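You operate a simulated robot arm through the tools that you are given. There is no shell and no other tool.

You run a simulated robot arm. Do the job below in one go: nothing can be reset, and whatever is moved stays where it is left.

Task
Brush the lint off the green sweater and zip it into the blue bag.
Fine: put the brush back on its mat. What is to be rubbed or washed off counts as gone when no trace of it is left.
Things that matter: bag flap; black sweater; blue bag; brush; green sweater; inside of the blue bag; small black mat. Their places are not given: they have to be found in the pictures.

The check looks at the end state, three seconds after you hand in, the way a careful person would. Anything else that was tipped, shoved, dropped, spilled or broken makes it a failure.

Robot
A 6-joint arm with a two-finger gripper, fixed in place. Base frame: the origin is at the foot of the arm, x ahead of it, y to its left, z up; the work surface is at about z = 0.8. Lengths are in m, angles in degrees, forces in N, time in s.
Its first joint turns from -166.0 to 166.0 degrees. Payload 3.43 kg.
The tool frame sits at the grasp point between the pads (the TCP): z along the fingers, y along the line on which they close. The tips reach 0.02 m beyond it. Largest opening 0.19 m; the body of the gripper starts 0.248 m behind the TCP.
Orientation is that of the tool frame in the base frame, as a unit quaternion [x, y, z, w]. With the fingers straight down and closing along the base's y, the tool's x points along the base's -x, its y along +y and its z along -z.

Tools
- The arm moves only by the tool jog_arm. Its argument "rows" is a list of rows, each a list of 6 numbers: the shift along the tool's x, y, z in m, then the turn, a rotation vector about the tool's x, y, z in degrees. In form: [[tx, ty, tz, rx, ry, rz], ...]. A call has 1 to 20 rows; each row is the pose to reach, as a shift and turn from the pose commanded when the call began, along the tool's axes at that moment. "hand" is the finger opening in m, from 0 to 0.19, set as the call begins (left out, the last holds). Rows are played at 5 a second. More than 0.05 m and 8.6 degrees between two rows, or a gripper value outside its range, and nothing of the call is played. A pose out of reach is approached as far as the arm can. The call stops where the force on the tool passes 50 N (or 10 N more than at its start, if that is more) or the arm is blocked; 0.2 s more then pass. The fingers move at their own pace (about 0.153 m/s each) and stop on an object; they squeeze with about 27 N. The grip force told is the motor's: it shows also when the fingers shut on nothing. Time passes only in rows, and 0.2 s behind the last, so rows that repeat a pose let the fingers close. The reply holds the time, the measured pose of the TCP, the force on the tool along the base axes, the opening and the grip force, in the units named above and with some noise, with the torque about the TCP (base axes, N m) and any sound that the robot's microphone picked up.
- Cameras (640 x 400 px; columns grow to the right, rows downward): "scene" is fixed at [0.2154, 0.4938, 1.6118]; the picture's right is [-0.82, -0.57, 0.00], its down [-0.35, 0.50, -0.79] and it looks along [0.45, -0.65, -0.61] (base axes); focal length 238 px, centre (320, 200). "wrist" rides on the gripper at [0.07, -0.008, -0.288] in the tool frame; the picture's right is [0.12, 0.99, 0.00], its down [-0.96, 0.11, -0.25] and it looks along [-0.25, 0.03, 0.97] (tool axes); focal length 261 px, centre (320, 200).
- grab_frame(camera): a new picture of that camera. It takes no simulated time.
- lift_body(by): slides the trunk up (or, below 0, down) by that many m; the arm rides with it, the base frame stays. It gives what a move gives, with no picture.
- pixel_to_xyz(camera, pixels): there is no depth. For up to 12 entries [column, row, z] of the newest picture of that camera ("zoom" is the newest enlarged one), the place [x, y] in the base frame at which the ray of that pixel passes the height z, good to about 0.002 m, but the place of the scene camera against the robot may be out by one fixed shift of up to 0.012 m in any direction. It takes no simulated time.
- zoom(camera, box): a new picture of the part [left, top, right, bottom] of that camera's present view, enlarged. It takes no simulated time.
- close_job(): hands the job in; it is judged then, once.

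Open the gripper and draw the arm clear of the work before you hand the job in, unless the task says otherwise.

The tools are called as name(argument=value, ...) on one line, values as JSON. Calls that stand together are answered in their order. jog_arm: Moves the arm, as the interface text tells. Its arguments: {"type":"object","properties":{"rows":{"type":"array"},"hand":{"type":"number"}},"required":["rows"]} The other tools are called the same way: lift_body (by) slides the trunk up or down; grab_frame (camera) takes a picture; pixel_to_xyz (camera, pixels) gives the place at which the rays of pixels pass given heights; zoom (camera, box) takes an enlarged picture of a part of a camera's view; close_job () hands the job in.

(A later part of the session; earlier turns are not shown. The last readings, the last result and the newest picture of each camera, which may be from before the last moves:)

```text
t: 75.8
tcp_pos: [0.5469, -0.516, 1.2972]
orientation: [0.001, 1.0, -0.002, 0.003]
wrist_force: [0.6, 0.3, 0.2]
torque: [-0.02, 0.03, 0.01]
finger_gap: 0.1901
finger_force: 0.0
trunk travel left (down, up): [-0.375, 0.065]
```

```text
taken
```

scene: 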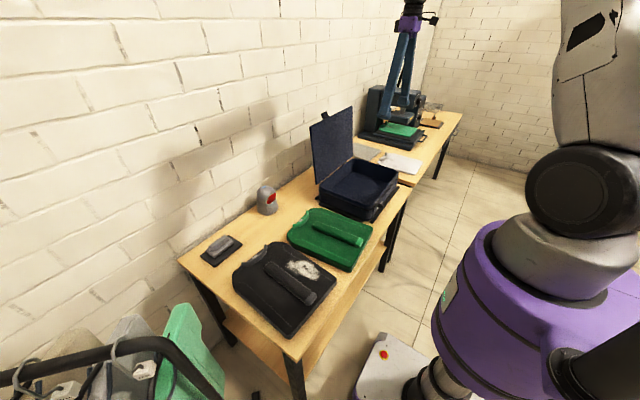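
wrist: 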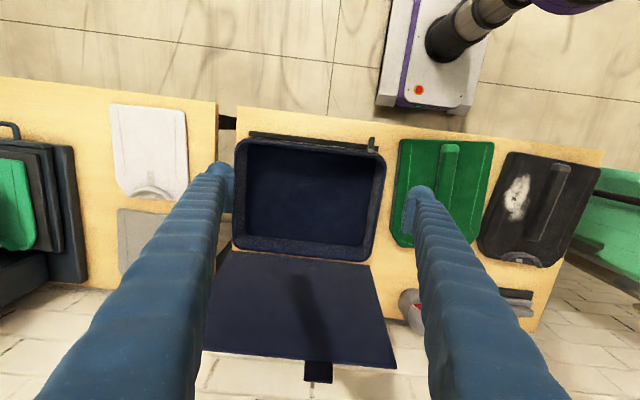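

I zoom in on the bag: rim, slider knob at (375,146), front track and the flap's tab at (318,370).

zoom(camera="wrist", box=[220, 120, 400, 270])

zoom(camera="wrist", box=[320, 120, 400, 180])

zoom(camera="wrist", box=[190, 230, 410, 390])

zoom(camera="scene", box=[305, 100, 415, 225])

zoom(camera="scene", box=[355, 175, 415, 225])

```text
2.67 times, centred on (310, 195) of wrist
```

zoom: 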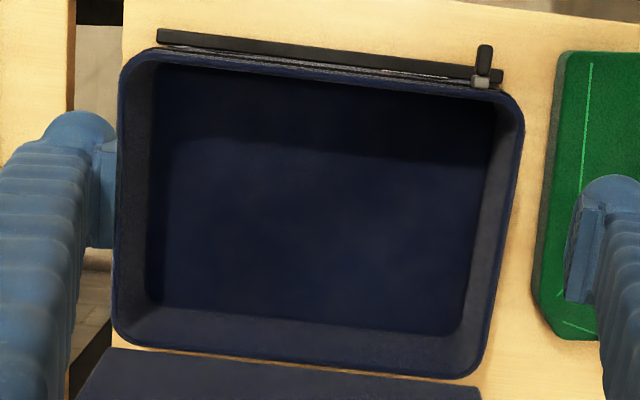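

```text
6.67 times, centred on (360, 150) of wrist
```

zoom: 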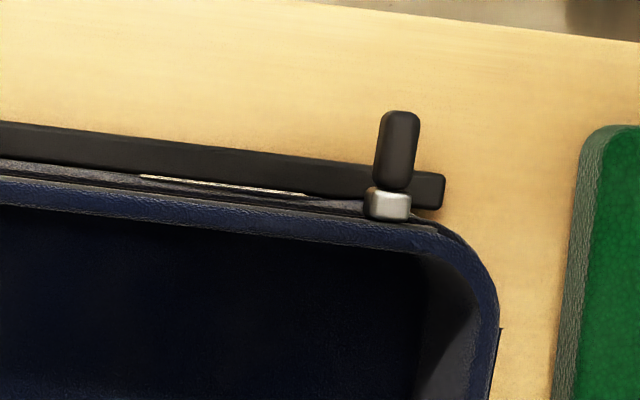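

```text
2.50 times, centred on (300, 310) of wrist
```

zoom: 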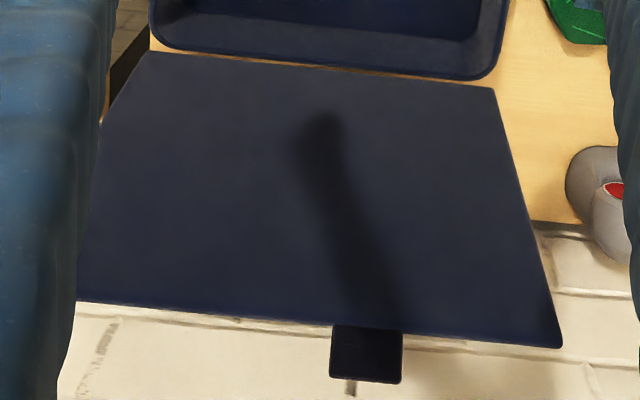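

```text
3.20 times, centred on (360, 162) of scene
```

zoom: 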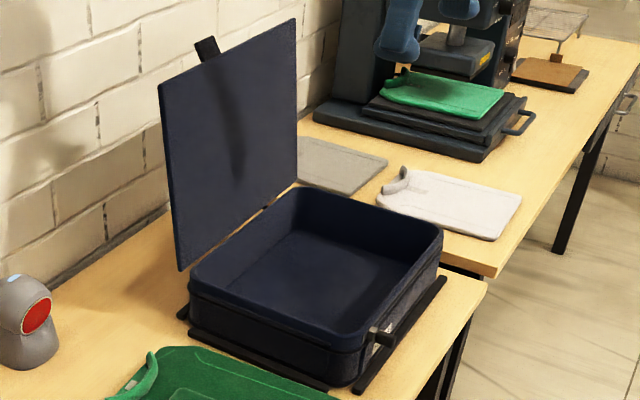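

```text
8.00 times, centred on (385, 200) of scene
```

zoom: 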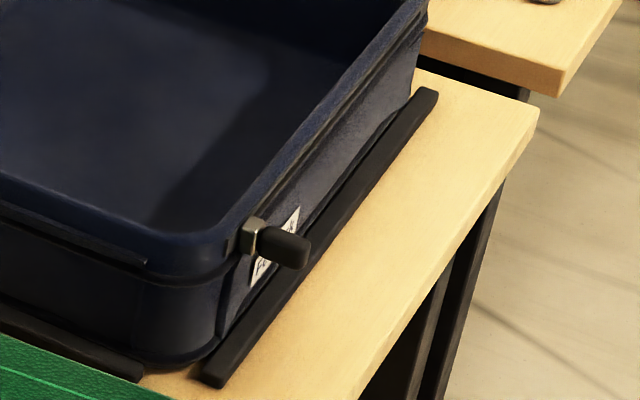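

I convert rim and floor points of the bag to get its inner size, assuming rim z≈0.905 and floor z≈0.81.

pixel_to_xyz(camera="wrist", pixels=[[236, 145, 0.905], [384, 160, 0.905], [368, 262, 0.905], [233, 243, 0.905], [249, 148, 0.905], [376, 163, 0.905], [361, 247, 0.81], [248, 236, 0.81], [249, 180, 0.81], [372, 180, 0.81], [318, 370, 1.1], [370, 151, 0.893]])

pixel_to_xyz(camera="wrist", pixels=[[399, 140, 0.838], [494, 141, 0.838], [448, 145, 0.855], [445, 200, 0.855], [395, 240, 0.838], [250, 135, 0.81], [368, 148, 0.81], [214, 252, 0.86], [368, 265, 0.86], [203, 350, 1.1], [395, 368, 1.1]])

```text
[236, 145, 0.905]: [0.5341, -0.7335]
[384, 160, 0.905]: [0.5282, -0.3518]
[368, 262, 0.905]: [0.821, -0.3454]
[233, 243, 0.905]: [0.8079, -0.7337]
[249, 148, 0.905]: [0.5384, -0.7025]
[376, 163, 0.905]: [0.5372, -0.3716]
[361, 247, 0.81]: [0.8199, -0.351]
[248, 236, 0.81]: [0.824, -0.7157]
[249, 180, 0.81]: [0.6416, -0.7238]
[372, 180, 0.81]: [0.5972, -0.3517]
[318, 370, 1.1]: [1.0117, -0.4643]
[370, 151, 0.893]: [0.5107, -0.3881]
```

```text
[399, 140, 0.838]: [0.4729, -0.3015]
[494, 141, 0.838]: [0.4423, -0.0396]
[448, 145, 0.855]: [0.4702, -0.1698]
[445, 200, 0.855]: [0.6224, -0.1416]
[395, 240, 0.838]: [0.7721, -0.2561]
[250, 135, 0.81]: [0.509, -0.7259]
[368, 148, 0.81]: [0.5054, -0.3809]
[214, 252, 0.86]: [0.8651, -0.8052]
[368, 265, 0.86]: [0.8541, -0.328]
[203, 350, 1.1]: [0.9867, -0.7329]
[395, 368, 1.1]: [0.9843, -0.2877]
```

The bag's mouth is about x 0.537–0.81, y -0.70 to -0.37, and the flap stands nearly upright at x≈0.86 with its top at z≈1.21. The sweater (about 0.26 × 0.33) must be turned 90° to fit. I move above the sweater's ridge, aligned with its 7° yaw, for a closer look.

jog_arm(hand=0.1, rows=[[-0.004, 0.035, 0.02, 0, 0, -0.7], [-0.008, 0.075, 0.045, 0, 0, -1.4], [-0.013, 0.115, 0.07, 0, 0, -2.1], [-0.018, 0.155, 0.095, 0, 0, -2.8], [-0.023, 0.195, 0.12, 0, 0, -3.5], [-0.027, 0.235, 0.145, 0, 0, -4.2], [-0.031, 0.275, 0.17, 0, 0, -5], [-0.036, 0.315, 0.195, 0, 0, -5.8], [-0.04, 0.35, 0.22, 0, 0, -6.5], [-0.043, 0.368, 0.247, 0, 0, -7], [-0.043, 0.368, 0.247, 0, 0, -7]])

grab_frame(camera="wrist")

zoom(camera="wrist", box=[230, 70, 410, 290])

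```text
t: 78.2
tcp_pos: [0.5901, -0.1475, 1.0508]
orientation: [-0.061, 0.998, -0.002, 0.003]
wrist_force: [0.0, 0.3, 1.1]
torque: [0.0, -0.05, -0.01]
finger_gap: 0.0999
finger_force: 0.0
trunk travel left (down, up): [-0.375, 0.065]
```

```text
taken
```

wrist: 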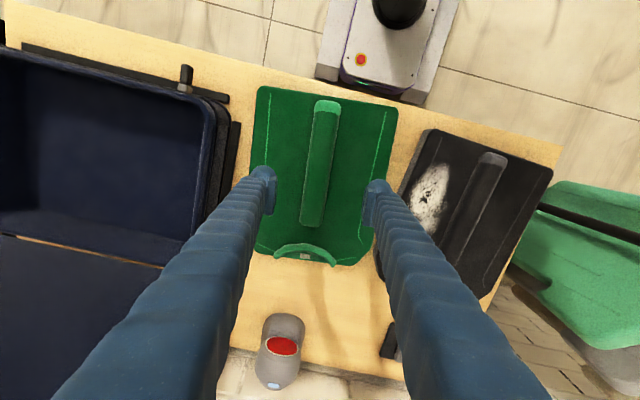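

```text
1.82 times, centred on (320, 180) of wrist
```

zoom: 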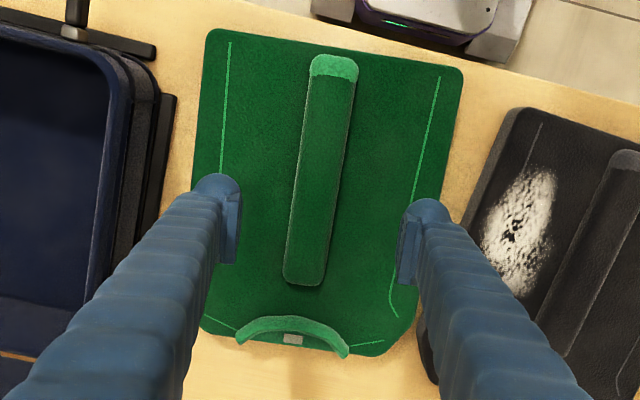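

The sweater is fully visible now. I convert its outline and ridge at the surface heights.

pixel_to_xyz(camera="zoom", pixels=[[208, 30, 0.83], [463, 70, 0.83], [193, 180, 0.83], [450, 190, 0.83], [300, 358, 0.83], [378, 356, 0.83], [205, 325, 0.83], [416, 325, 0.83]])

pixel_to_xyz(camera="zoom", pixels=[[313, 60, 0.855], [358, 62, 0.855], [284, 275, 0.855], [323, 280, 0.855], [303, 287, 0.855], [335, 54, 0.855], [296, 165, 0.855], [345, 170, 0.855]])

```text
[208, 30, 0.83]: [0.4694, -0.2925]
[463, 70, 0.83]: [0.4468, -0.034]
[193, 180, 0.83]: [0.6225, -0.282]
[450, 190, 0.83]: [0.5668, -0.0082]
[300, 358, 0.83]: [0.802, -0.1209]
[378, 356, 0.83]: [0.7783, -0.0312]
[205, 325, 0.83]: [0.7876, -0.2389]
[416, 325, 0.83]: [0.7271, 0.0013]
```

```text
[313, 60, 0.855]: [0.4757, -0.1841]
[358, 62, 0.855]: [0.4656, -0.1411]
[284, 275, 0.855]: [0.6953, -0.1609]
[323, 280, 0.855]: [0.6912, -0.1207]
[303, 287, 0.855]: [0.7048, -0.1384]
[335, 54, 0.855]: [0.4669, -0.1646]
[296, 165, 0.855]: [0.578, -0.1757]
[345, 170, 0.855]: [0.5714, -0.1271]
```

The sweater's yaw is about 5.5°, width 0.26–0.27, length about 0.34; the ridge centre line runs from (0.47,-0.163) to (0.693,-0.141). I need the bag's inner size more precisely, so I look from above the bag with the fingers closed.

jog_arm(hand=0.0, rows=[[0, 0, -0.04, 0, 0, 1], [0.005, -0.04, -0.07, 0, 0, 2], [0.01, -0.08, -0.08, 0, 0, 3], [0.015, -0.12, -0.09, 0, 0, 4], [0.02, -0.16, -0.1, 0, 0, 5], [0.025, -0.2, -0.1, 0, 0, 6], [0.028, -0.24, -0.1, 0, 0, 7], [0.03, -0.28, -0.1, 0, 0, 7], [0.032, -0.32, -0.1, 0, 0, 7], [0.034, -0.36, -0.1, 0, 0, 7], [0.035, -0.395, -0.1, 0, 0, 7], [0.035, -0.395, -0.1, 0, 0, 7]])

grab_frame(camera="wrist")

zoom(camera="wrist", box=[200, 110, 440, 290])

```text
refused: row 2 steps farther than a row can; nothing moved
```

```text
taken
```

wrist: 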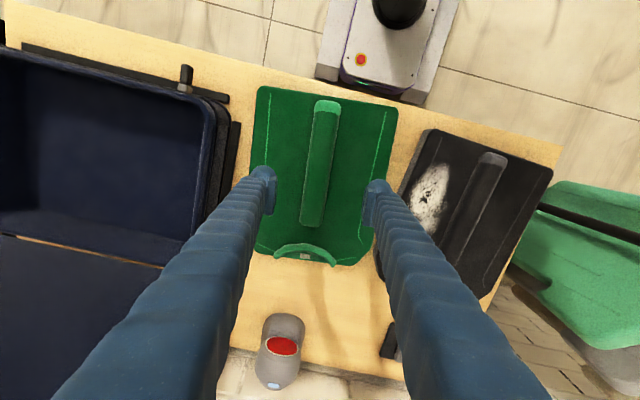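

```text
2.22 times, centred on (320, 200) of wrist
```

zoom: 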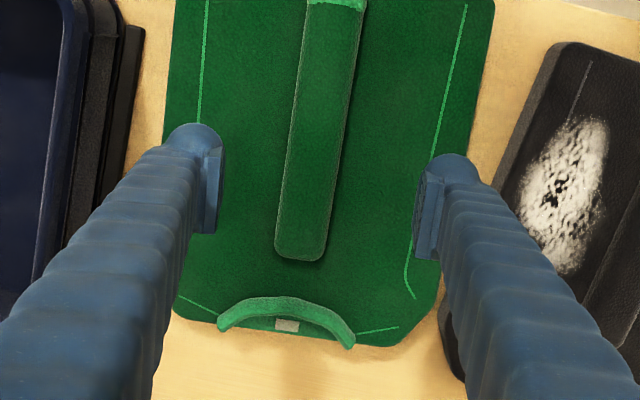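

One step was slightly too long; I resend with smaller steps.

jog_arm(hand=0.0, rows=[[0, -0.005, -0.04, 0, 0, 1], [0.004, -0.035, -0.065, 0, 0, 2], [0.008, -0.075, -0.08, 0, 0, 3], [0.012, -0.115, -0.09, 0, 0, 4], [0.016, -0.155, -0.1, 0, 0, 5], [0.02, -0.195, -0.1, 0, 0, 6], [0.023, -0.235, -0.1, 0, 0, 7], [0.026, -0.275, -0.1, 0, 0, 7], [0.029, -0.315, -0.1, 0, 0, 7], [0.031, -0.355, -0.1, 0, 0, 7], [0.033, -0.397, -0.1, 0, 0, 7], [0.033, -0.397, -0.1, 0, 0, 7]])

grab_frame(camera="wrist")

zoom(camera="wrist", box=[200, 110, 440, 290])

```text
t: 80.8
tcp_pos: [0.6051, -0.545, 1.1511]
orientation: [-0.001, 1.0, -0.002, 0.002]
wrist_force: [-0.6, -0.5, -0.6]
torque: [0.0, -0.02, -0.04]
finger_gap: 0.0
finger_force: 26.3
trunk travel left (down, up): [-0.375, 0.065]
```

```text
taken
```

wrist: 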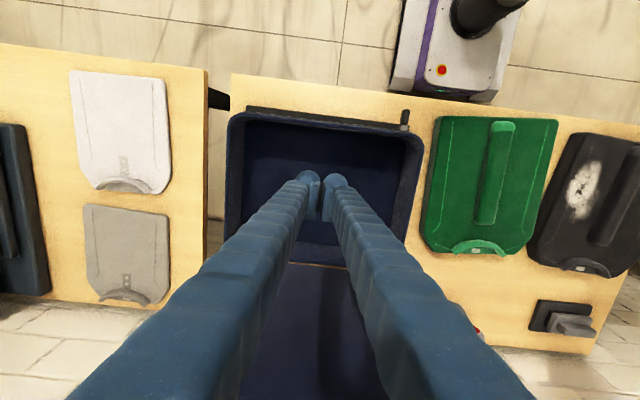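

```text
2.22 times, centred on (320, 200) of wrist
```

zoom: 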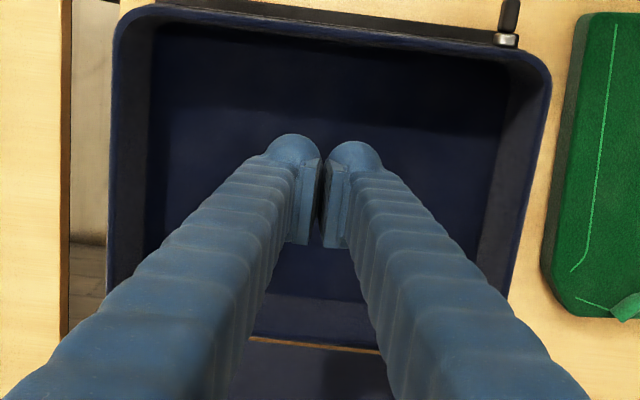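

I convert the rim's inner edge points and the floor edge points from this zoom.

pixel_to_xyz(camera="zoom", pixels=[[122, 150, 0.905], [534, 150, 0.905], [320, 33, 0.905], [320, 333, 0.905], [113, 150, 0.905], [546, 150, 0.905], [320, 20, 0.905], [320, 345, 0.905], [160, 150, 0.82], [490, 150, 0.82], [320, 298, 0.82], [505, 40, 0.893]])

zoom(camera="wrist", box=[215, 100, 305, 190])

zoom(camera="wrist", box=[345, 100, 435, 190])

zoom(camera="wrist", box=[280, 200, 360, 280])

```text
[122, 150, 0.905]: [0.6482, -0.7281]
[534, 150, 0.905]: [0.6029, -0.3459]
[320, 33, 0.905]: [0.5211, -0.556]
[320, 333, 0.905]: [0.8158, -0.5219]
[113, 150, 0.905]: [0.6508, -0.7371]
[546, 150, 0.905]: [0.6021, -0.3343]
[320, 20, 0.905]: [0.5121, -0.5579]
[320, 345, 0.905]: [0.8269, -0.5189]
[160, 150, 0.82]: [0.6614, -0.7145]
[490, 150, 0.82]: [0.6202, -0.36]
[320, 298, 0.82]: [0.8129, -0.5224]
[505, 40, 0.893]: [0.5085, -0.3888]
```

```text
4.44 times, centred on (260, 145) of wrist
```

zoom: 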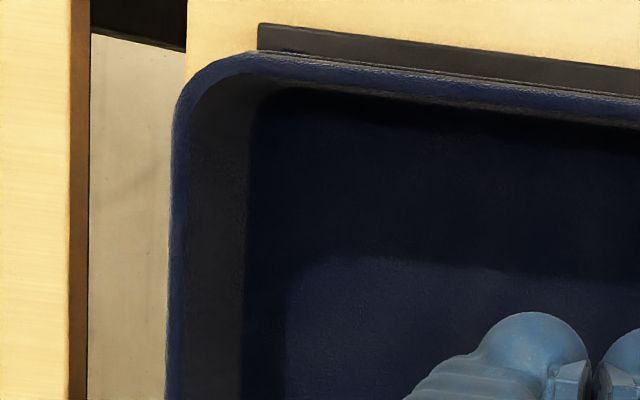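

```text
4.44 times, centred on (390, 145) of wrist
```

zoom: 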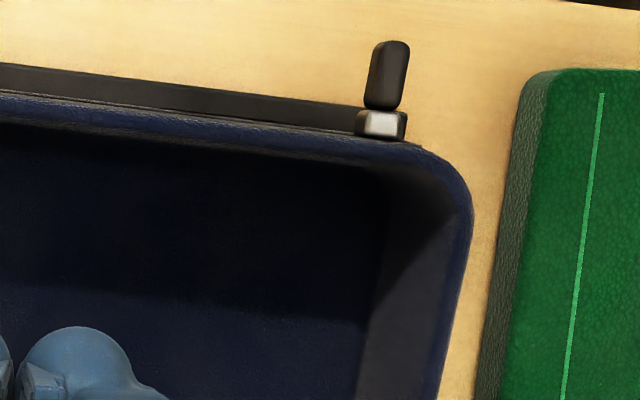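

```text
5.00 times, centred on (320, 240) of wrist
```

zoom: 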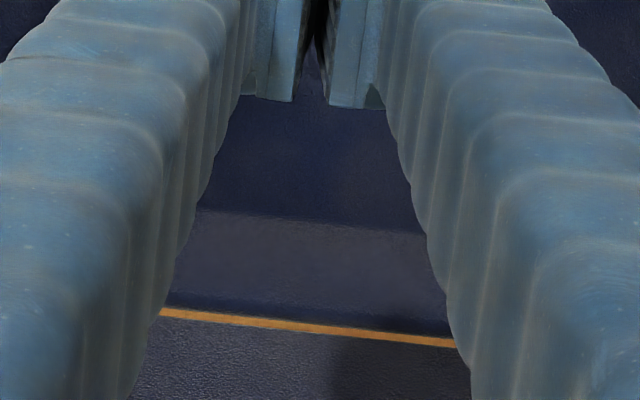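

I zoom in on the sweater in this view to measure its width along its length more exactly.

zoom(camera="wrist", box=[410, 100, 570, 270])

```text
2.35 times, centred on (490, 185) of wrist
```

zoom: 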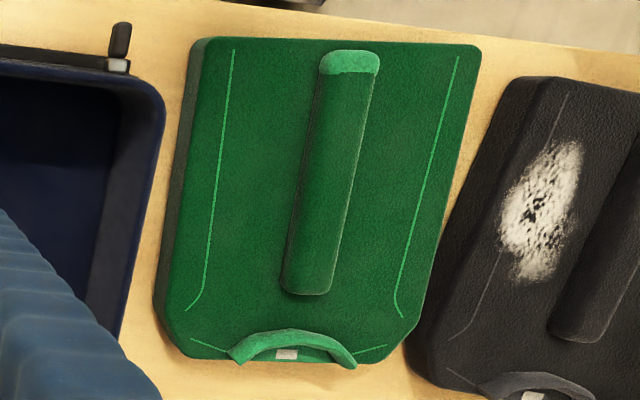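

pixel_to_xyz(camera="zoom", pixels=[[206, 50, 0.84], [477, 62, 0.84], [190, 150, 0.84], [455, 155, 0.84], [178, 220, 0.84], [441, 220, 0.84], [168, 300, 0.84], [421, 300, 0.84], [340, 48, 0.84], [290, 355, 0.84], [205, 348, 0.84], [375, 358, 0.84]])

pixel_to_xyz(camera="zoom", pixels=[[322, 62, 0.86], [380, 62, 0.86], [283, 285, 0.86], [328, 288, 0.86], [310, 150, 0.86], [362, 155, 0.86], [340, 48, 0.84], [305, 296, 0.84]])

```text
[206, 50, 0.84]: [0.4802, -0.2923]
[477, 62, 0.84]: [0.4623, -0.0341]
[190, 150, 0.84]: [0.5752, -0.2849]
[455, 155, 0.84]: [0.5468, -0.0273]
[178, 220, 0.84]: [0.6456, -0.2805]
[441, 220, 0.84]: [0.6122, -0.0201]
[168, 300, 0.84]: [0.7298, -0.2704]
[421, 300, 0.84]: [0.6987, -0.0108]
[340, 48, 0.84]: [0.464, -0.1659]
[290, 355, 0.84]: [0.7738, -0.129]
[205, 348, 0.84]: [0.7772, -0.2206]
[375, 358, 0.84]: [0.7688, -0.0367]
```

```text
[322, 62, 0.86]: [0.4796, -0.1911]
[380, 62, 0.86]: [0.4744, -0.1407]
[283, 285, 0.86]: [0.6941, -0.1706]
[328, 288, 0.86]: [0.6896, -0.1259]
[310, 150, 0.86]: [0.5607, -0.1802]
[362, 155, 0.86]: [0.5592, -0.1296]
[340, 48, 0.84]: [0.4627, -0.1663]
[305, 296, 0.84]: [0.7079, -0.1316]
```

The sweater's top is a clean rectangle 0.259 wide, about 0.33 long, yaw 5.2°, so turned 90° it fits the bag's 0.28 × 0.36 mouth centred near (0.664,-0.538). I go above the ridge at (0.605,-0.1535), aligned with it.

jog_arm(hand=0.1, rows=[[0, 0.04, 0, 0, 0, -0.5], [0, 0.08, 0, 0, 0, -1], [0, 0.12, 0, 0, 0, -1.5], [0, 0.16, 0.01, 0, 0, -2], [0, 0.2, 0.025, 0, 0, -2.6], [0, 0.24, 0.045, 0, 0, -3.2], [0, 0.28, 0.065, 0, 0, -3.8], [0, 0.315, 0.095, 0, 0, -4.3], [0, 0.35, 0.125, 0, 0, -4.8], [0, 0.3815, 0.15, 0, 0, -5.2], [0, 0.3915, 0.17, 0, 0, -5.2], [0, 0.3915, 0.2, 0, 0, -5.2], [0, 0.3915, 0.23, 0, 0, -5.2], [0, 0.3915, 0.25, 0, 0, -5.2], [0, 0.3915, 0.25, 0, 0, -5.2]])

zoom(camera="wrist", box=[230, 100, 410, 260])

zoom(camera="scene", box=[280, 180, 380, 275])

```text
t: 84.0
tcp_pos: [0.6063, -0.1561, 0.8997]
orientation: [-0.046, 0.999, -0.002, 0.003]
wrist_force: [-0.7, -0.4, -0.1]
torque: [0.03, -0.02, -0.02]
finger_gap: 0.0998
finger_force: 0.1
trunk travel left (down, up): [-0.375, 0.065]
```

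```text
2.50 times, centred on (320, 180) of wrist
```

zoom: 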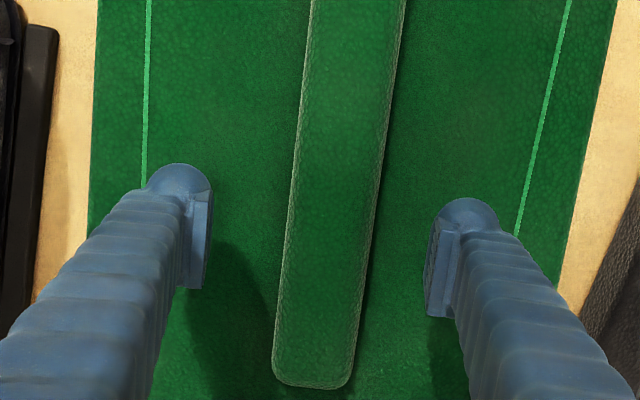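

```text
4.21 times, centred on (330, 228) of scene
```

zoom: 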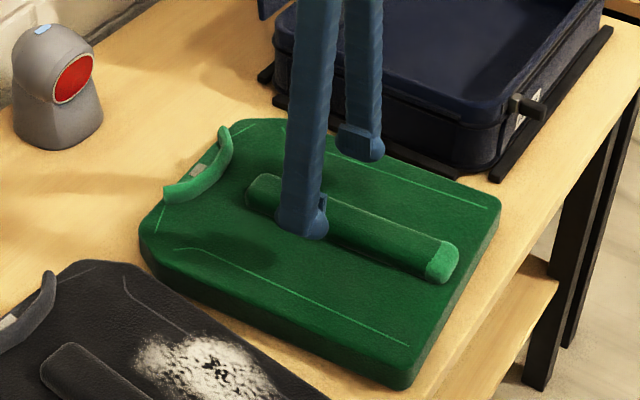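

I take a fresh wrist frame to check lateral centring on the ridge.

grab_frame(camera="wrist")

pixel_to_xyz(camera="wrist", pixels=[[307.2, 188, 0.86], [340.8, 188, 0.86], [304.4, 214, 0.86], [335.2, 214, 0.86], [307.2, 188, 0.85], [340.8, 188, 0.85]])

```text
taken
```

wrist: 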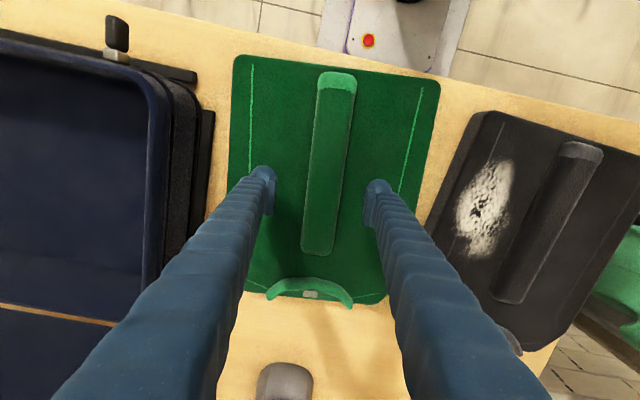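

```text
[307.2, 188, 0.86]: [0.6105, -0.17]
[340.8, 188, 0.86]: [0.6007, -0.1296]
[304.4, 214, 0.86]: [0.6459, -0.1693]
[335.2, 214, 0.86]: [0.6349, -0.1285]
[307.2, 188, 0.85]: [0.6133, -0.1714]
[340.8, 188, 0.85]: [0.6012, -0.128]
```

The ridge centre here is y≈-0.150, width about 0.042; I shift 4 mm and go down to just above the sweater's surface.

jog_arm(hand=0.085, rows=[[0, 0.004, 0.01, 0, 0, 0], [0, 0.004, 0.02, 0, 0, 0], [0, 0.004, 0.03, 0, 0, 0], [0, 0.004, 0.035, 0, 0, 0], [0, 0.004, 0.037, 0, 0, 0], [0, 0.004, 0.037, 0, 0, 0]])

```text
t: 85.5
tcp_pos: [0.6068, -0.151, 0.8629]
orientation: [-0.045, 0.999, -0.001, 0.003]
wrist_force: [0.0, 0.2, -1.1]
torque: [0.01, -0.03, 0.0]
finger_gap: 0.0846
finger_force: 0.1
trunk travel left (down, up): [-0.375, 0.065]
```

Free at 0.863. I go 1.5 mm lower and close on the ridge.

jog_arm(rows=[[0, 0, 0.001, 0, 0, 0], [0, 0, 0.0018, 0, 0, 0], [0, 0, 0.0018, 0, 0, 0]])

jog_arm(hand=0.0, rows=[[0, 0, 0, 0, 0, 0], [0, 0, 0, 0, 0, 0], [0, 0, 0, 0, 0, 0], [0, 0, 0, 0, 0, 0], [0, 0, 0, 0, 0, 0]])

zoom(camera="wrist", box=[230, 100, 410, 260])

zoom(camera="scene", box=[310, 205, 370, 250])

```text
t: 86.2
tcp_pos: [0.6071, -0.1517, 0.8618]
orientation: [-0.045, 0.999, -0.002, 0.003]
wrist_force: [0.5, 0.2, 0.4]
torque: [-0.01, 0.02, -0.03]
finger_gap: 0.0847
finger_force: 0.1
trunk travel left (down, up): [-0.375, 0.065]
```

```text
t: 87.5
tcp_pos: [0.6071, -0.1513, 0.8607]
orientation: [-0.046, 0.999, -0.001, 0.003]
wrist_force: [-1.3, 1.3, 0.4]
torque: [0.01, 0.0, -0.06]
finger_gap: 0.0451
finger_force: 27.1
trunk travel left (down, up): [-0.375, 0.065]
```

```text
2.50 times, centred on (320, 180) of wrist
```

zoom: 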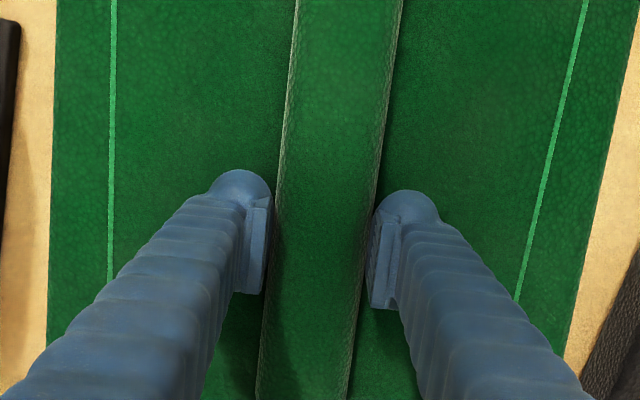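

```text
8.89 times, centred on (340, 228) of scene
```

zoom: 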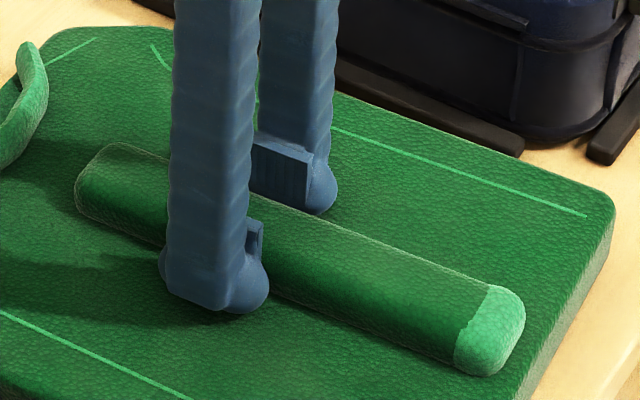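

Gap 0.0451 on the ridge. I lift gently 6 mm and watch gap and force.

jog_arm(rows=[[0, 0, -0.001, 0, 0, 0], [0, 0, -0.002, 0, 0, 0], [0, 0, -0.004, 0, 0, 0], [0, 0, -0.006, 0, 0, 0], [0, 0, -0.006, 0, 0, 0]])

zoom(camera="scene", box=[280, 180, 380, 275])

```text
t: 88.7
tcp_pos: [0.608, -0.1524, 0.8662]
orientation: [-0.045, 0.999, -0.002, 0.003]
wrist_force: [0.8, -0.3, -5.2]
torque: [0.02, 0.05, 0.03]
finger_gap: 0.0452
finger_force: 27.3
trunk travel left (down, up): [-0.375, 0.065]
```

```text
4.21 times, centred on (330, 228) of scene
```

zoom: 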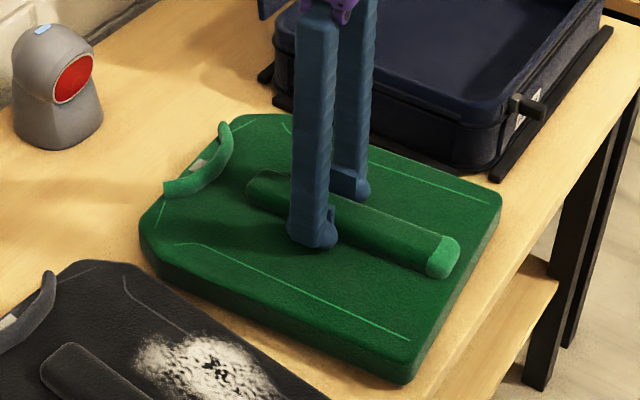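

Weight of about 5 N now hangs on the grip and the gap holds. I continue lifting slowly to 30 mm.

jog_arm(rows=[[0, 0, -0.004, 0, 0, 0], [0, 0, -0.008, 0, 0, 0], [0, 0, -0.012, 0, 0, 0], [0, 0, -0.017, 0, 0, 0], [0, 0, -0.022, 0, 0, 0], [0, 0, -0.028, 0, 0, 0], [0, 0, -0.028, 0, 0, 0]])

zoom(camera="scene", box=[280, 170, 380, 275])

zoom(camera="wrist", box=[230, 70, 410, 290])

```text
t: 90.2
tcp_pos: [0.6075, -0.1522, 0.895]
orientation: [-0.046, 0.999, -0.001, 0.003]
wrist_force: [0.8, 0.0, -4.2]
torque: [0.04, 0.06, -0.03]
finger_gap: 0.0451
finger_force: 26.8
trunk travel left (down, up): [-0.375, 0.065]
```

```text
3.81 times, centred on (330, 222) of scene
```

zoom: 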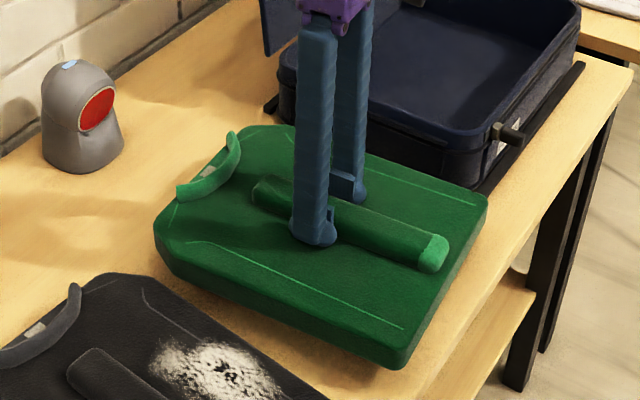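

```text
1.82 times, centred on (320, 180) of wrist
```

zoom: 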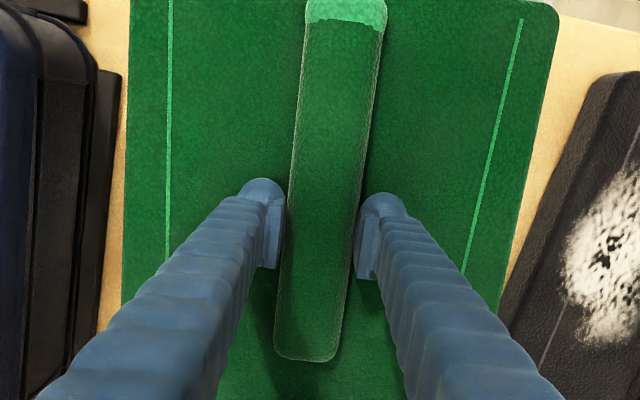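

The sweater hangs level (about 4.5 N, gap 0.0451). I lift to z≈1.04 and turn the tool by -84.8° so its long side will lie along y.

jog_arm(rows=[[0, 0, -0.02, 0, 0, 0], [0, 0, -0.045, 0, 0, 0], [0, 0, -0.07, 0, 0, 0], [0, 0, -0.1, 0, 0, 0], [0, 0, -0.13, 0, 0, 0], [0, 0, -0.15, 0, 0, -5.5], [0, 0, -0.15, 0, 0, -11.5], [0, 0, -0.15, 0, 0, -17.5], [0, 0, -0.15, 0, 0, -23.5], [0, 0, -0.15, 0, 0, -29.5], [0, 0, -0.15, 0, 0, -35.5], [0, 0, -0.15, 0, 0, -41.5], [0, 0, -0.15, 0, 0, -47.5], [0, 0, -0.15, 0, 0, -53.5], [0, 0, -0.15, 0, 0, -59.5], [0, 0, -0.15, 0, 0, -65.5], [0, 0, -0.15, 0, 0, -71.5], [0, 0, -0.15, 0, 0, -77.5], [0, 0, -0.15, 0, 0, -82], [0, 0, -0.15, 0, 0, -84.8]])

grab_frame(camera="scene")

grab_frame(camera="wrist")

```text
t: 94.5
tcp_pos: [0.6054, -0.1516, 1.0447]
orientation: [0.707, -0.707, 0.003, -0.001]
wrist_force: [-0.5, 1.1, -5.1]
torque: [-0.04, 0.0, 0.02]
finger_gap: 0.0451
finger_force: 26.8
trunk travel left (down, up): [-0.375, 0.065]
```

```text
taken
```

scene: 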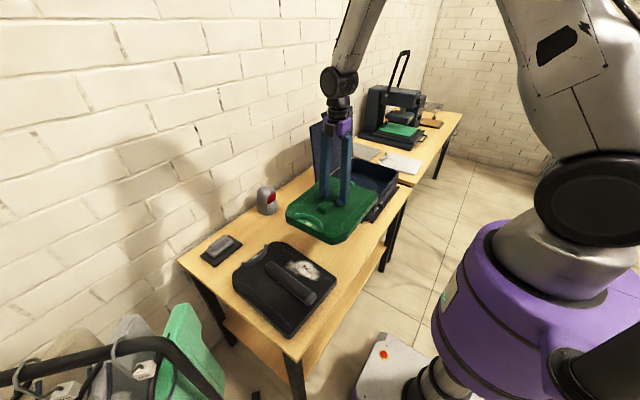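

```text
taken
```

wrist: 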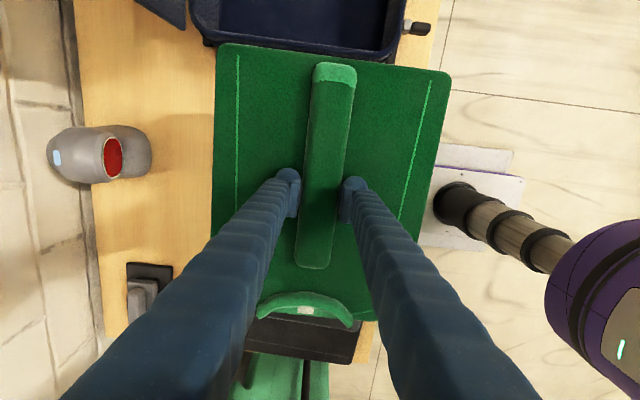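

The sweater is turned (collar toward +y) and steady. I carry it over the bag to TCP (0.664, -0.553).

jog_arm(rows=[[0.02, -0.003, 0, 0, 0, 0], [0.05, -0.007, 0, 0, 0, 0], [0.085, -0.012, 0, 0, 0, 0], [0.12, -0.017, 0, 0, 0, 0], [0.155, -0.022, 0, 0, 0, 0], [0.19, -0.027, 0, 0, 0, 0], [0.225, -0.032, 0, 0, 0, 0], [0.26, -0.037, 0, 0, 0, 0], [0.295, -0.042, 0, 0, 0, 0], [0.33, -0.048, 0, 0, 0, 0], [0.36, -0.052, 0, 0, 0, 0], [0.385, -0.056, 0, 0, 0, 0], [0.4014, -0.0586, 0, 0, 0, 0], [0.4014, -0.0586, 0, 0, 0, 0]])

grab_frame(camera="wrist")

grab_frame(camera="scene")

zoom(camera="scene", box=[300, 120, 420, 230])

```text
t: 97.5
tcp_pos: [0.6645, -0.5529, 1.0477]
orientation: [0.707, -0.707, 0.002, -0.001]
wrist_force: [-0.3, 0.3, -4.9]
torque: [-0.04, 0.0, 0.0]
finger_gap: 0.045
finger_force: 27.1
trunk travel left (down, up): [-0.375, 0.065]
```

```text
taken
```

wrist: 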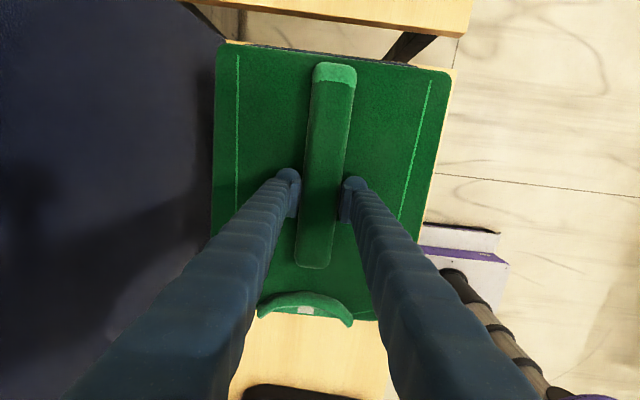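

```text
taken
```

scene: 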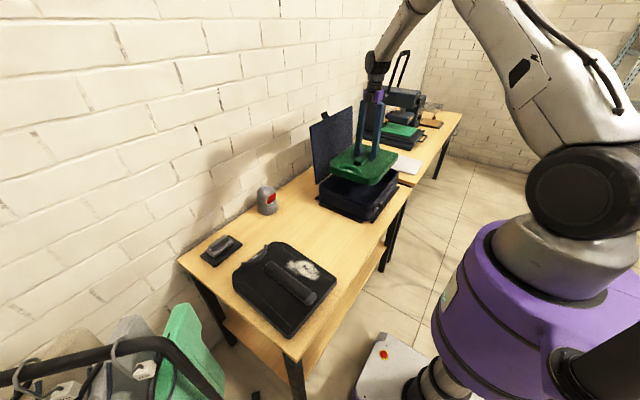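

```text
3.64 times, centred on (360, 175) of scene
```

zoom: 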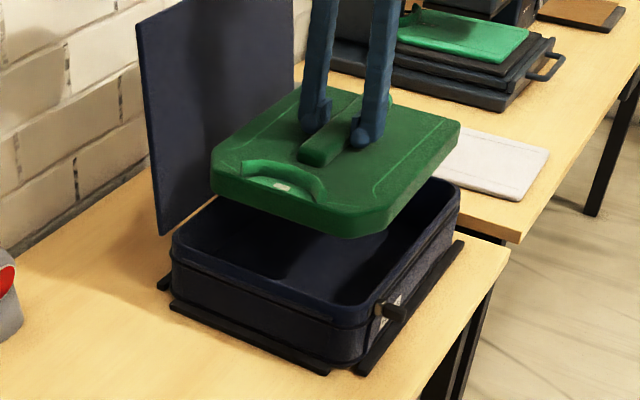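

I lower to TCP z≈1.0 so the sweater's underside is just above the rim, and check the clearances in the scene view.

jog_arm(rows=[[0, 0, 0.015, 0, 0, 0], [0, 0, 0.03, 0, 0, 0], [0, 0, 0.045, 0, 0, 0], [0, 0, 0.045, 0, 0, 0]])

zoom(camera="scene", box=[310, 140, 410, 230])

grab_frame(camera="wrist")

zoom(camera="wrist", box=[180, 20, 480, 340])

```text
t: 98.5
tcp_pos: [0.6651, -0.5534, 1.0011]
orientation: [-0.707, 0.707, -0.002, 0.001]
wrist_force: [0.7, 0.6, -5.3]
torque: [-0.04, 0.0, 0.01]
finger_gap: 0.0454
finger_force: 26.8
trunk travel left (down, up): [-0.375, 0.065]
```

```text
4.44 times, centred on (360, 185) of scene
```

zoom: 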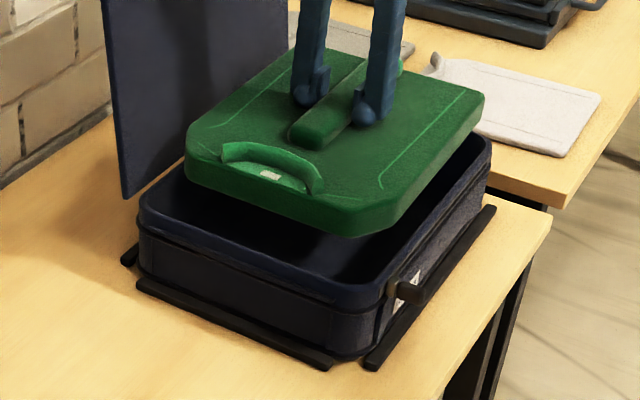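

```text
taken
```

wrist: 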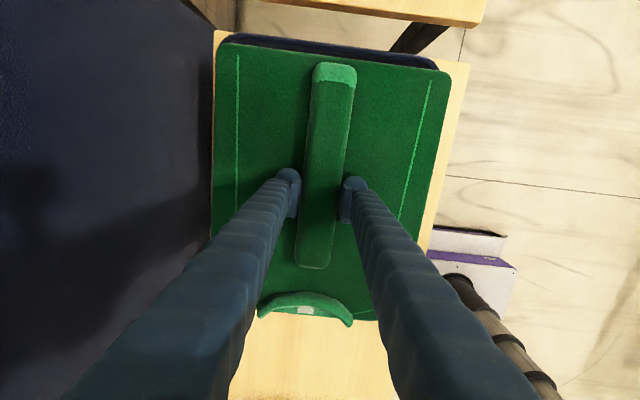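

```text
1.25 times, centred on (330, 180) of wrist
```

zoom: 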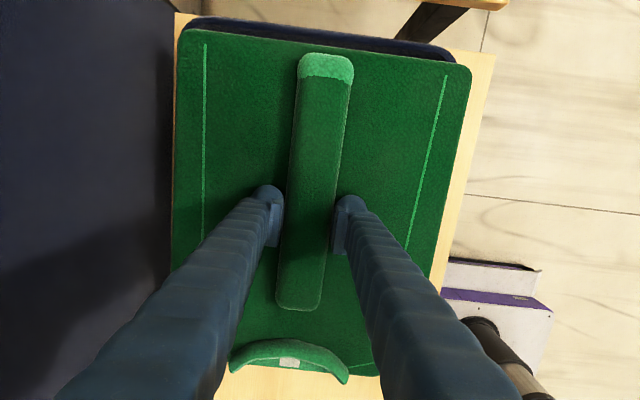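

The bag's -y rim shows just beyond the sweater's hem. I convert rim points (z≈0.92) and hem corners (sweater top z≈0.98).

zoom(camera="wrist", box=[200, 20, 290, 100])

zoom(camera="wrist", box=[380, 30, 470, 110])

pixel_to_xyz(camera="wrist", pixels=[[330, 45, 0.92], [226, 36, 0.92], [437, 64, 0.92], [218, 44, 0.98], [450, 73, 0.98], [330, 57, 0.98], [213, 150, 0.98], [438, 150, 0.98], [310, 324, 0.98]])

```text
5.00 times, centred on (245, 60) of wrist
```

zoom: 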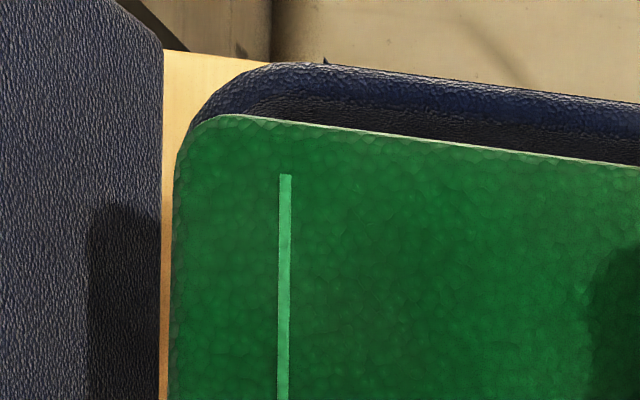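

```text
5.00 times, centred on (425, 70) of wrist
```

zoom: 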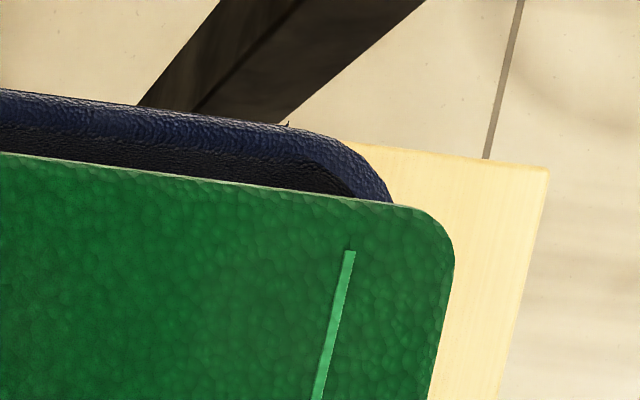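

```text
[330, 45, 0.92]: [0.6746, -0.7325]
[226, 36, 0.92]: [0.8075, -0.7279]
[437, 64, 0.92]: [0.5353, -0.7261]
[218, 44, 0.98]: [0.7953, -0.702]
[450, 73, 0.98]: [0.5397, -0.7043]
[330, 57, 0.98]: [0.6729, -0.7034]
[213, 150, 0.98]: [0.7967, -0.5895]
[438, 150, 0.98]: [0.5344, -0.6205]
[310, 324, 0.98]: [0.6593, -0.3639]
```

The sweater spans x 0.534–0.797, y -0.703 to -0.364; the bag's inside is about x 0.525–0.806, y -0.722 to -0.353, so it's centred in x and needs about 4 mm toward -y. I shift and lower it past the rim, watching the force.

jog_arm(rows=[[0.004, 0, 0.005, 0, 0, 0], [0.004, 0, 0.013, 0, 0, 0], [0.004, 0, 0.021, 0, 0, 0], [0.004, 0, 0.029, 0, 0, 0], [0.004, 0, 0.029, 0, 0, 0]])

zoom(camera="scene", box=[310, 140, 410, 230])

zoom(camera="wrist", box=[180, 20, 480, 340])

```text
t: 99.7
tcp_pos: [0.6637, -0.5564, 0.972]
orientation: [-0.707, 0.707, -0.003, 0.001]
wrist_force: [0.0, -0.4, -4.4]
torque: [-0.07, 0.02, -0.02]
finger_gap: 0.0451
finger_force: 26.8
trunk travel left (down, up): [-0.375, 0.065]
```

```text
4.44 times, centred on (360, 185) of scene
```

zoom: 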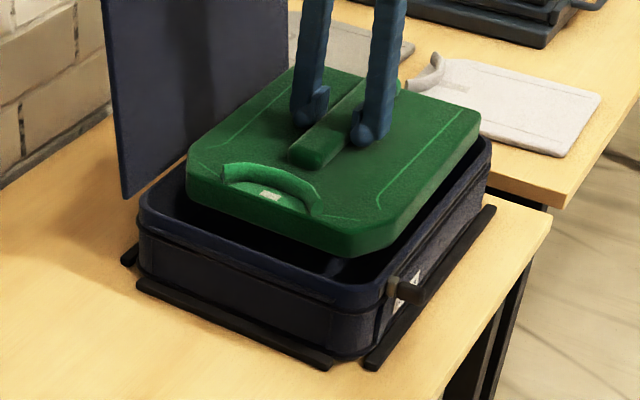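

```text
1.25 times, centred on (330, 180) of wrist
```

zoom: 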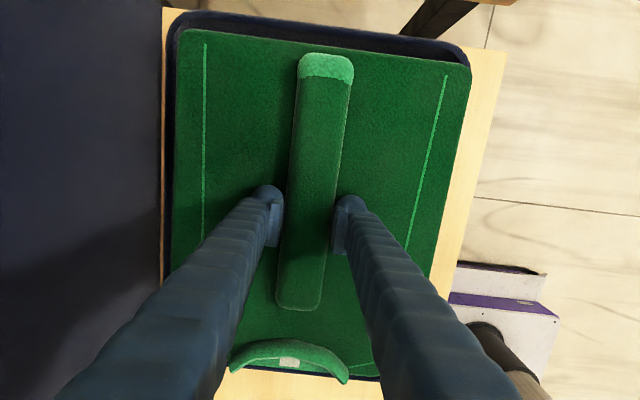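

The back rim now shows on the left side, but the front rim is hidden by the sweater. I zoom in on both sides to compare margins.

zoom(camera="wrist", box=[180, 20, 280, 160])

zoom(camera="wrist", box=[370, 30, 470, 170])

zoom(camera="scene", box=[370, 165, 430, 215])

```text
2.86 times, centred on (230, 90) of wrist
```

zoom: 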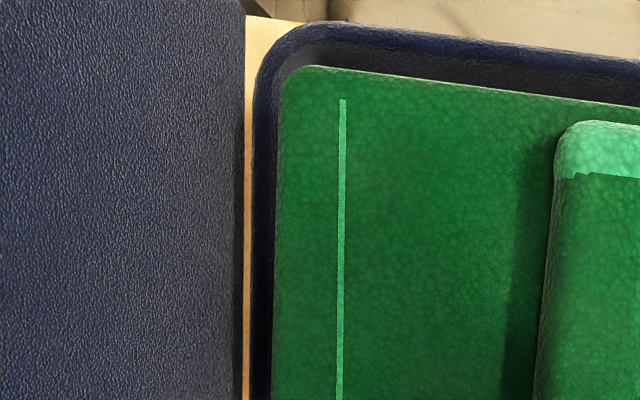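

```text
2.86 times, centred on (420, 100) of wrist
```

zoom: 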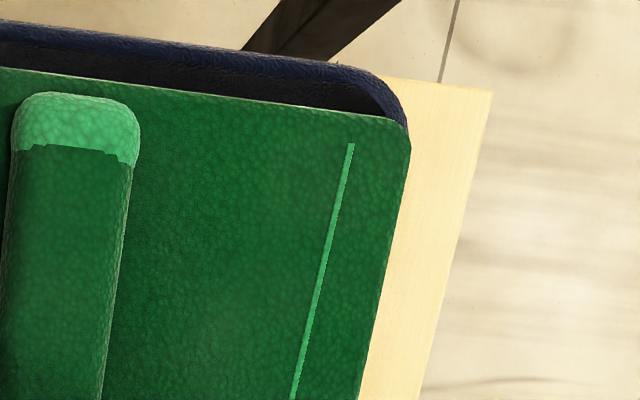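

```text
8.00 times, centred on (400, 190) of scene
```

zoom: 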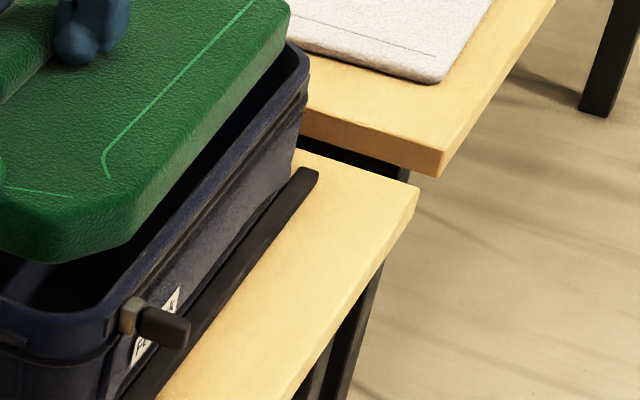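

Margins are about 10 mm on each x side and 17 mm in y after a 2 mm shift. I continue lowering in small steps.

jog_arm(rows=[[0, -0.002, 0.006, 0, 0, 0], [0, -0.002, 0.012, 0, 0, 0], [0, -0.002, 0.018, 0, 0, 0], [0, -0.002, 0.024, 0, 0, 0], [0, -0.002, 0.03, 0, 0, 0], [0, -0.002, 0.036, 0, 0, 0], [0, -0.002, 0.036, 0, 0, 0]])

zoom(camera="scene", box=[310, 140, 410, 230])

zoom(camera="wrist", box=[180, 20, 480, 340])

```text
t: 101.2
tcp_pos: [0.6682, -0.5568, 0.9356]
orientation: [0.707, -0.707, 0.002, -0.002]
wrist_force: [0.1, -0.3, -4.3]
torque: [-0.01, 0.02, 0.01]
finger_gap: 0.0453
finger_force: 27.4
trunk travel left (down, up): [-0.375, 0.065]
```

```text
4.44 times, centred on (360, 185) of scene
```

zoom: 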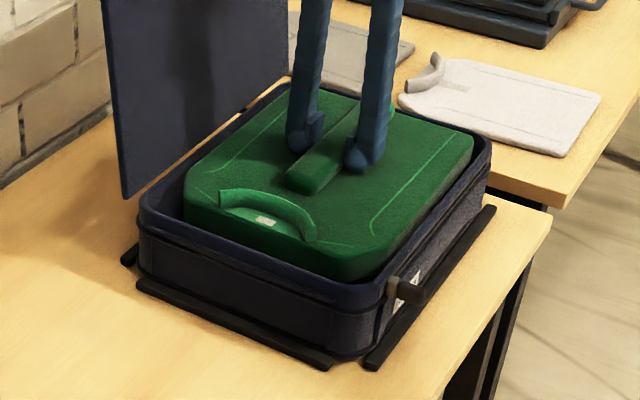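

```text
1.25 times, centred on (330, 180) of wrist
```

zoom: 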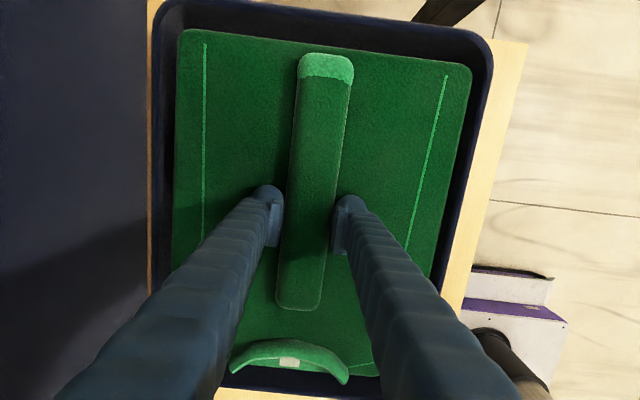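

The sweater is inside the rim with even margins. I keep lowering to about z=0.89.

jog_arm(rows=[[0, 0, 0.008, 0, 0, 0], [0, 0, 0.016, 0, 0, 0], [0, 0, 0.024, 0, 0, 0], [0, 0, 0.032, 0, 0, 0], [0, 0, 0.04, 0, 0, 0], [0, 0, 0.045, 0, 0, 0], [0, 0, 0.045, 0, 0, 0]])

```text
t: 102.8
tcp_pos: [0.6684, -0.5576, 0.8915]
orientation: [-0.707, 0.707, -0.003, 0.001]
wrist_force: [-0.1, -0.3, -4.2]
torque: [-0.04, 0.04, 0.02]
finger_gap: 0.0448
finger_force: 26.5
trunk travel left (down, up): [-0.375, 0.065]
```

Still hanging freely (-4.2 N). I lower further in 2 mm steps to find the bag's floor.

jog_arm(rows=[[0, 0, 0.003, 0, 0, 0], [0, 0, 0.006, 0, 0, 0], [0, 0, 0.009, 0, 0, 0], [0, 0, 0.012, 0, 0, 0], [0, 0, 0.012, 0, 0, 0]])

```text
t: 104.0
tcp_pos: [0.6674, -0.5577, 0.8791]
orientation: [-0.707, 0.707, -0.003, 0.002]
wrist_force: [-0.8, 0.5, -4.3]
torque: [-0.06, 0.02, -0.01]
finger_gap: 0.0453
finger_force: 27.0
trunk travel left (down, up): [-0.375, 0.065]
```

jog_arm(rows=[[0, 0, 0.002, 0, 0, 0], [0, 0, 0.004, 0, 0, 0], [0, 0, 0.006, 0, 0, 0], [0, 0, 0.006, 0, 0, 0]])

```text
t: 105.0
tcp_pos: [0.6681, -0.5565, 0.8737]
orientation: [-0.707, 0.707, -0.002, 0.002]
wrist_force: [0.1, 0.5, -4.4]
torque: [-0.03, 0.0, -0.02]
finger_gap: 0.0452
finger_force: 26.5
trunk travel left (down, up): [-0.375, 0.065]
```

The sweater still hangs at z=0.8737. I go on down in 1.5 mm steps.

jog_arm(rows=[[0, 0, 0.0015, 0, 0, 0], [0, 0, 0.003, 0, 0, 0], [0, 0, 0.0045, 0, 0, 0], [0, 0, 0.0045, 0, 0, 0]])

zoom(camera="scene", box=[310, 140, 410, 230])

```text
t: 106.0
tcp_pos: [0.6686, -0.5566, 0.8681]
orientation: [-0.707, 0.707, -0.004, 0.001]
wrist_force: [0.5, -4.2, 3.7]
torque: [-0.07, 0.06, -0.01]
finger_gap: 0.0451
finger_force: 26.8
trunk travel left (down, up): [-0.375, 0.065]
```

```text
4.44 times, centred on (360, 185) of scene
```

zoom: 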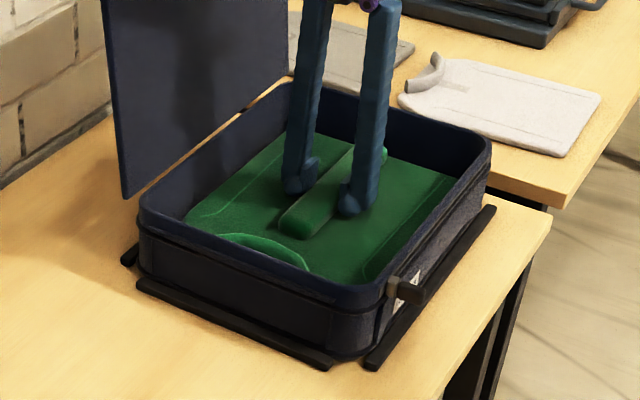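

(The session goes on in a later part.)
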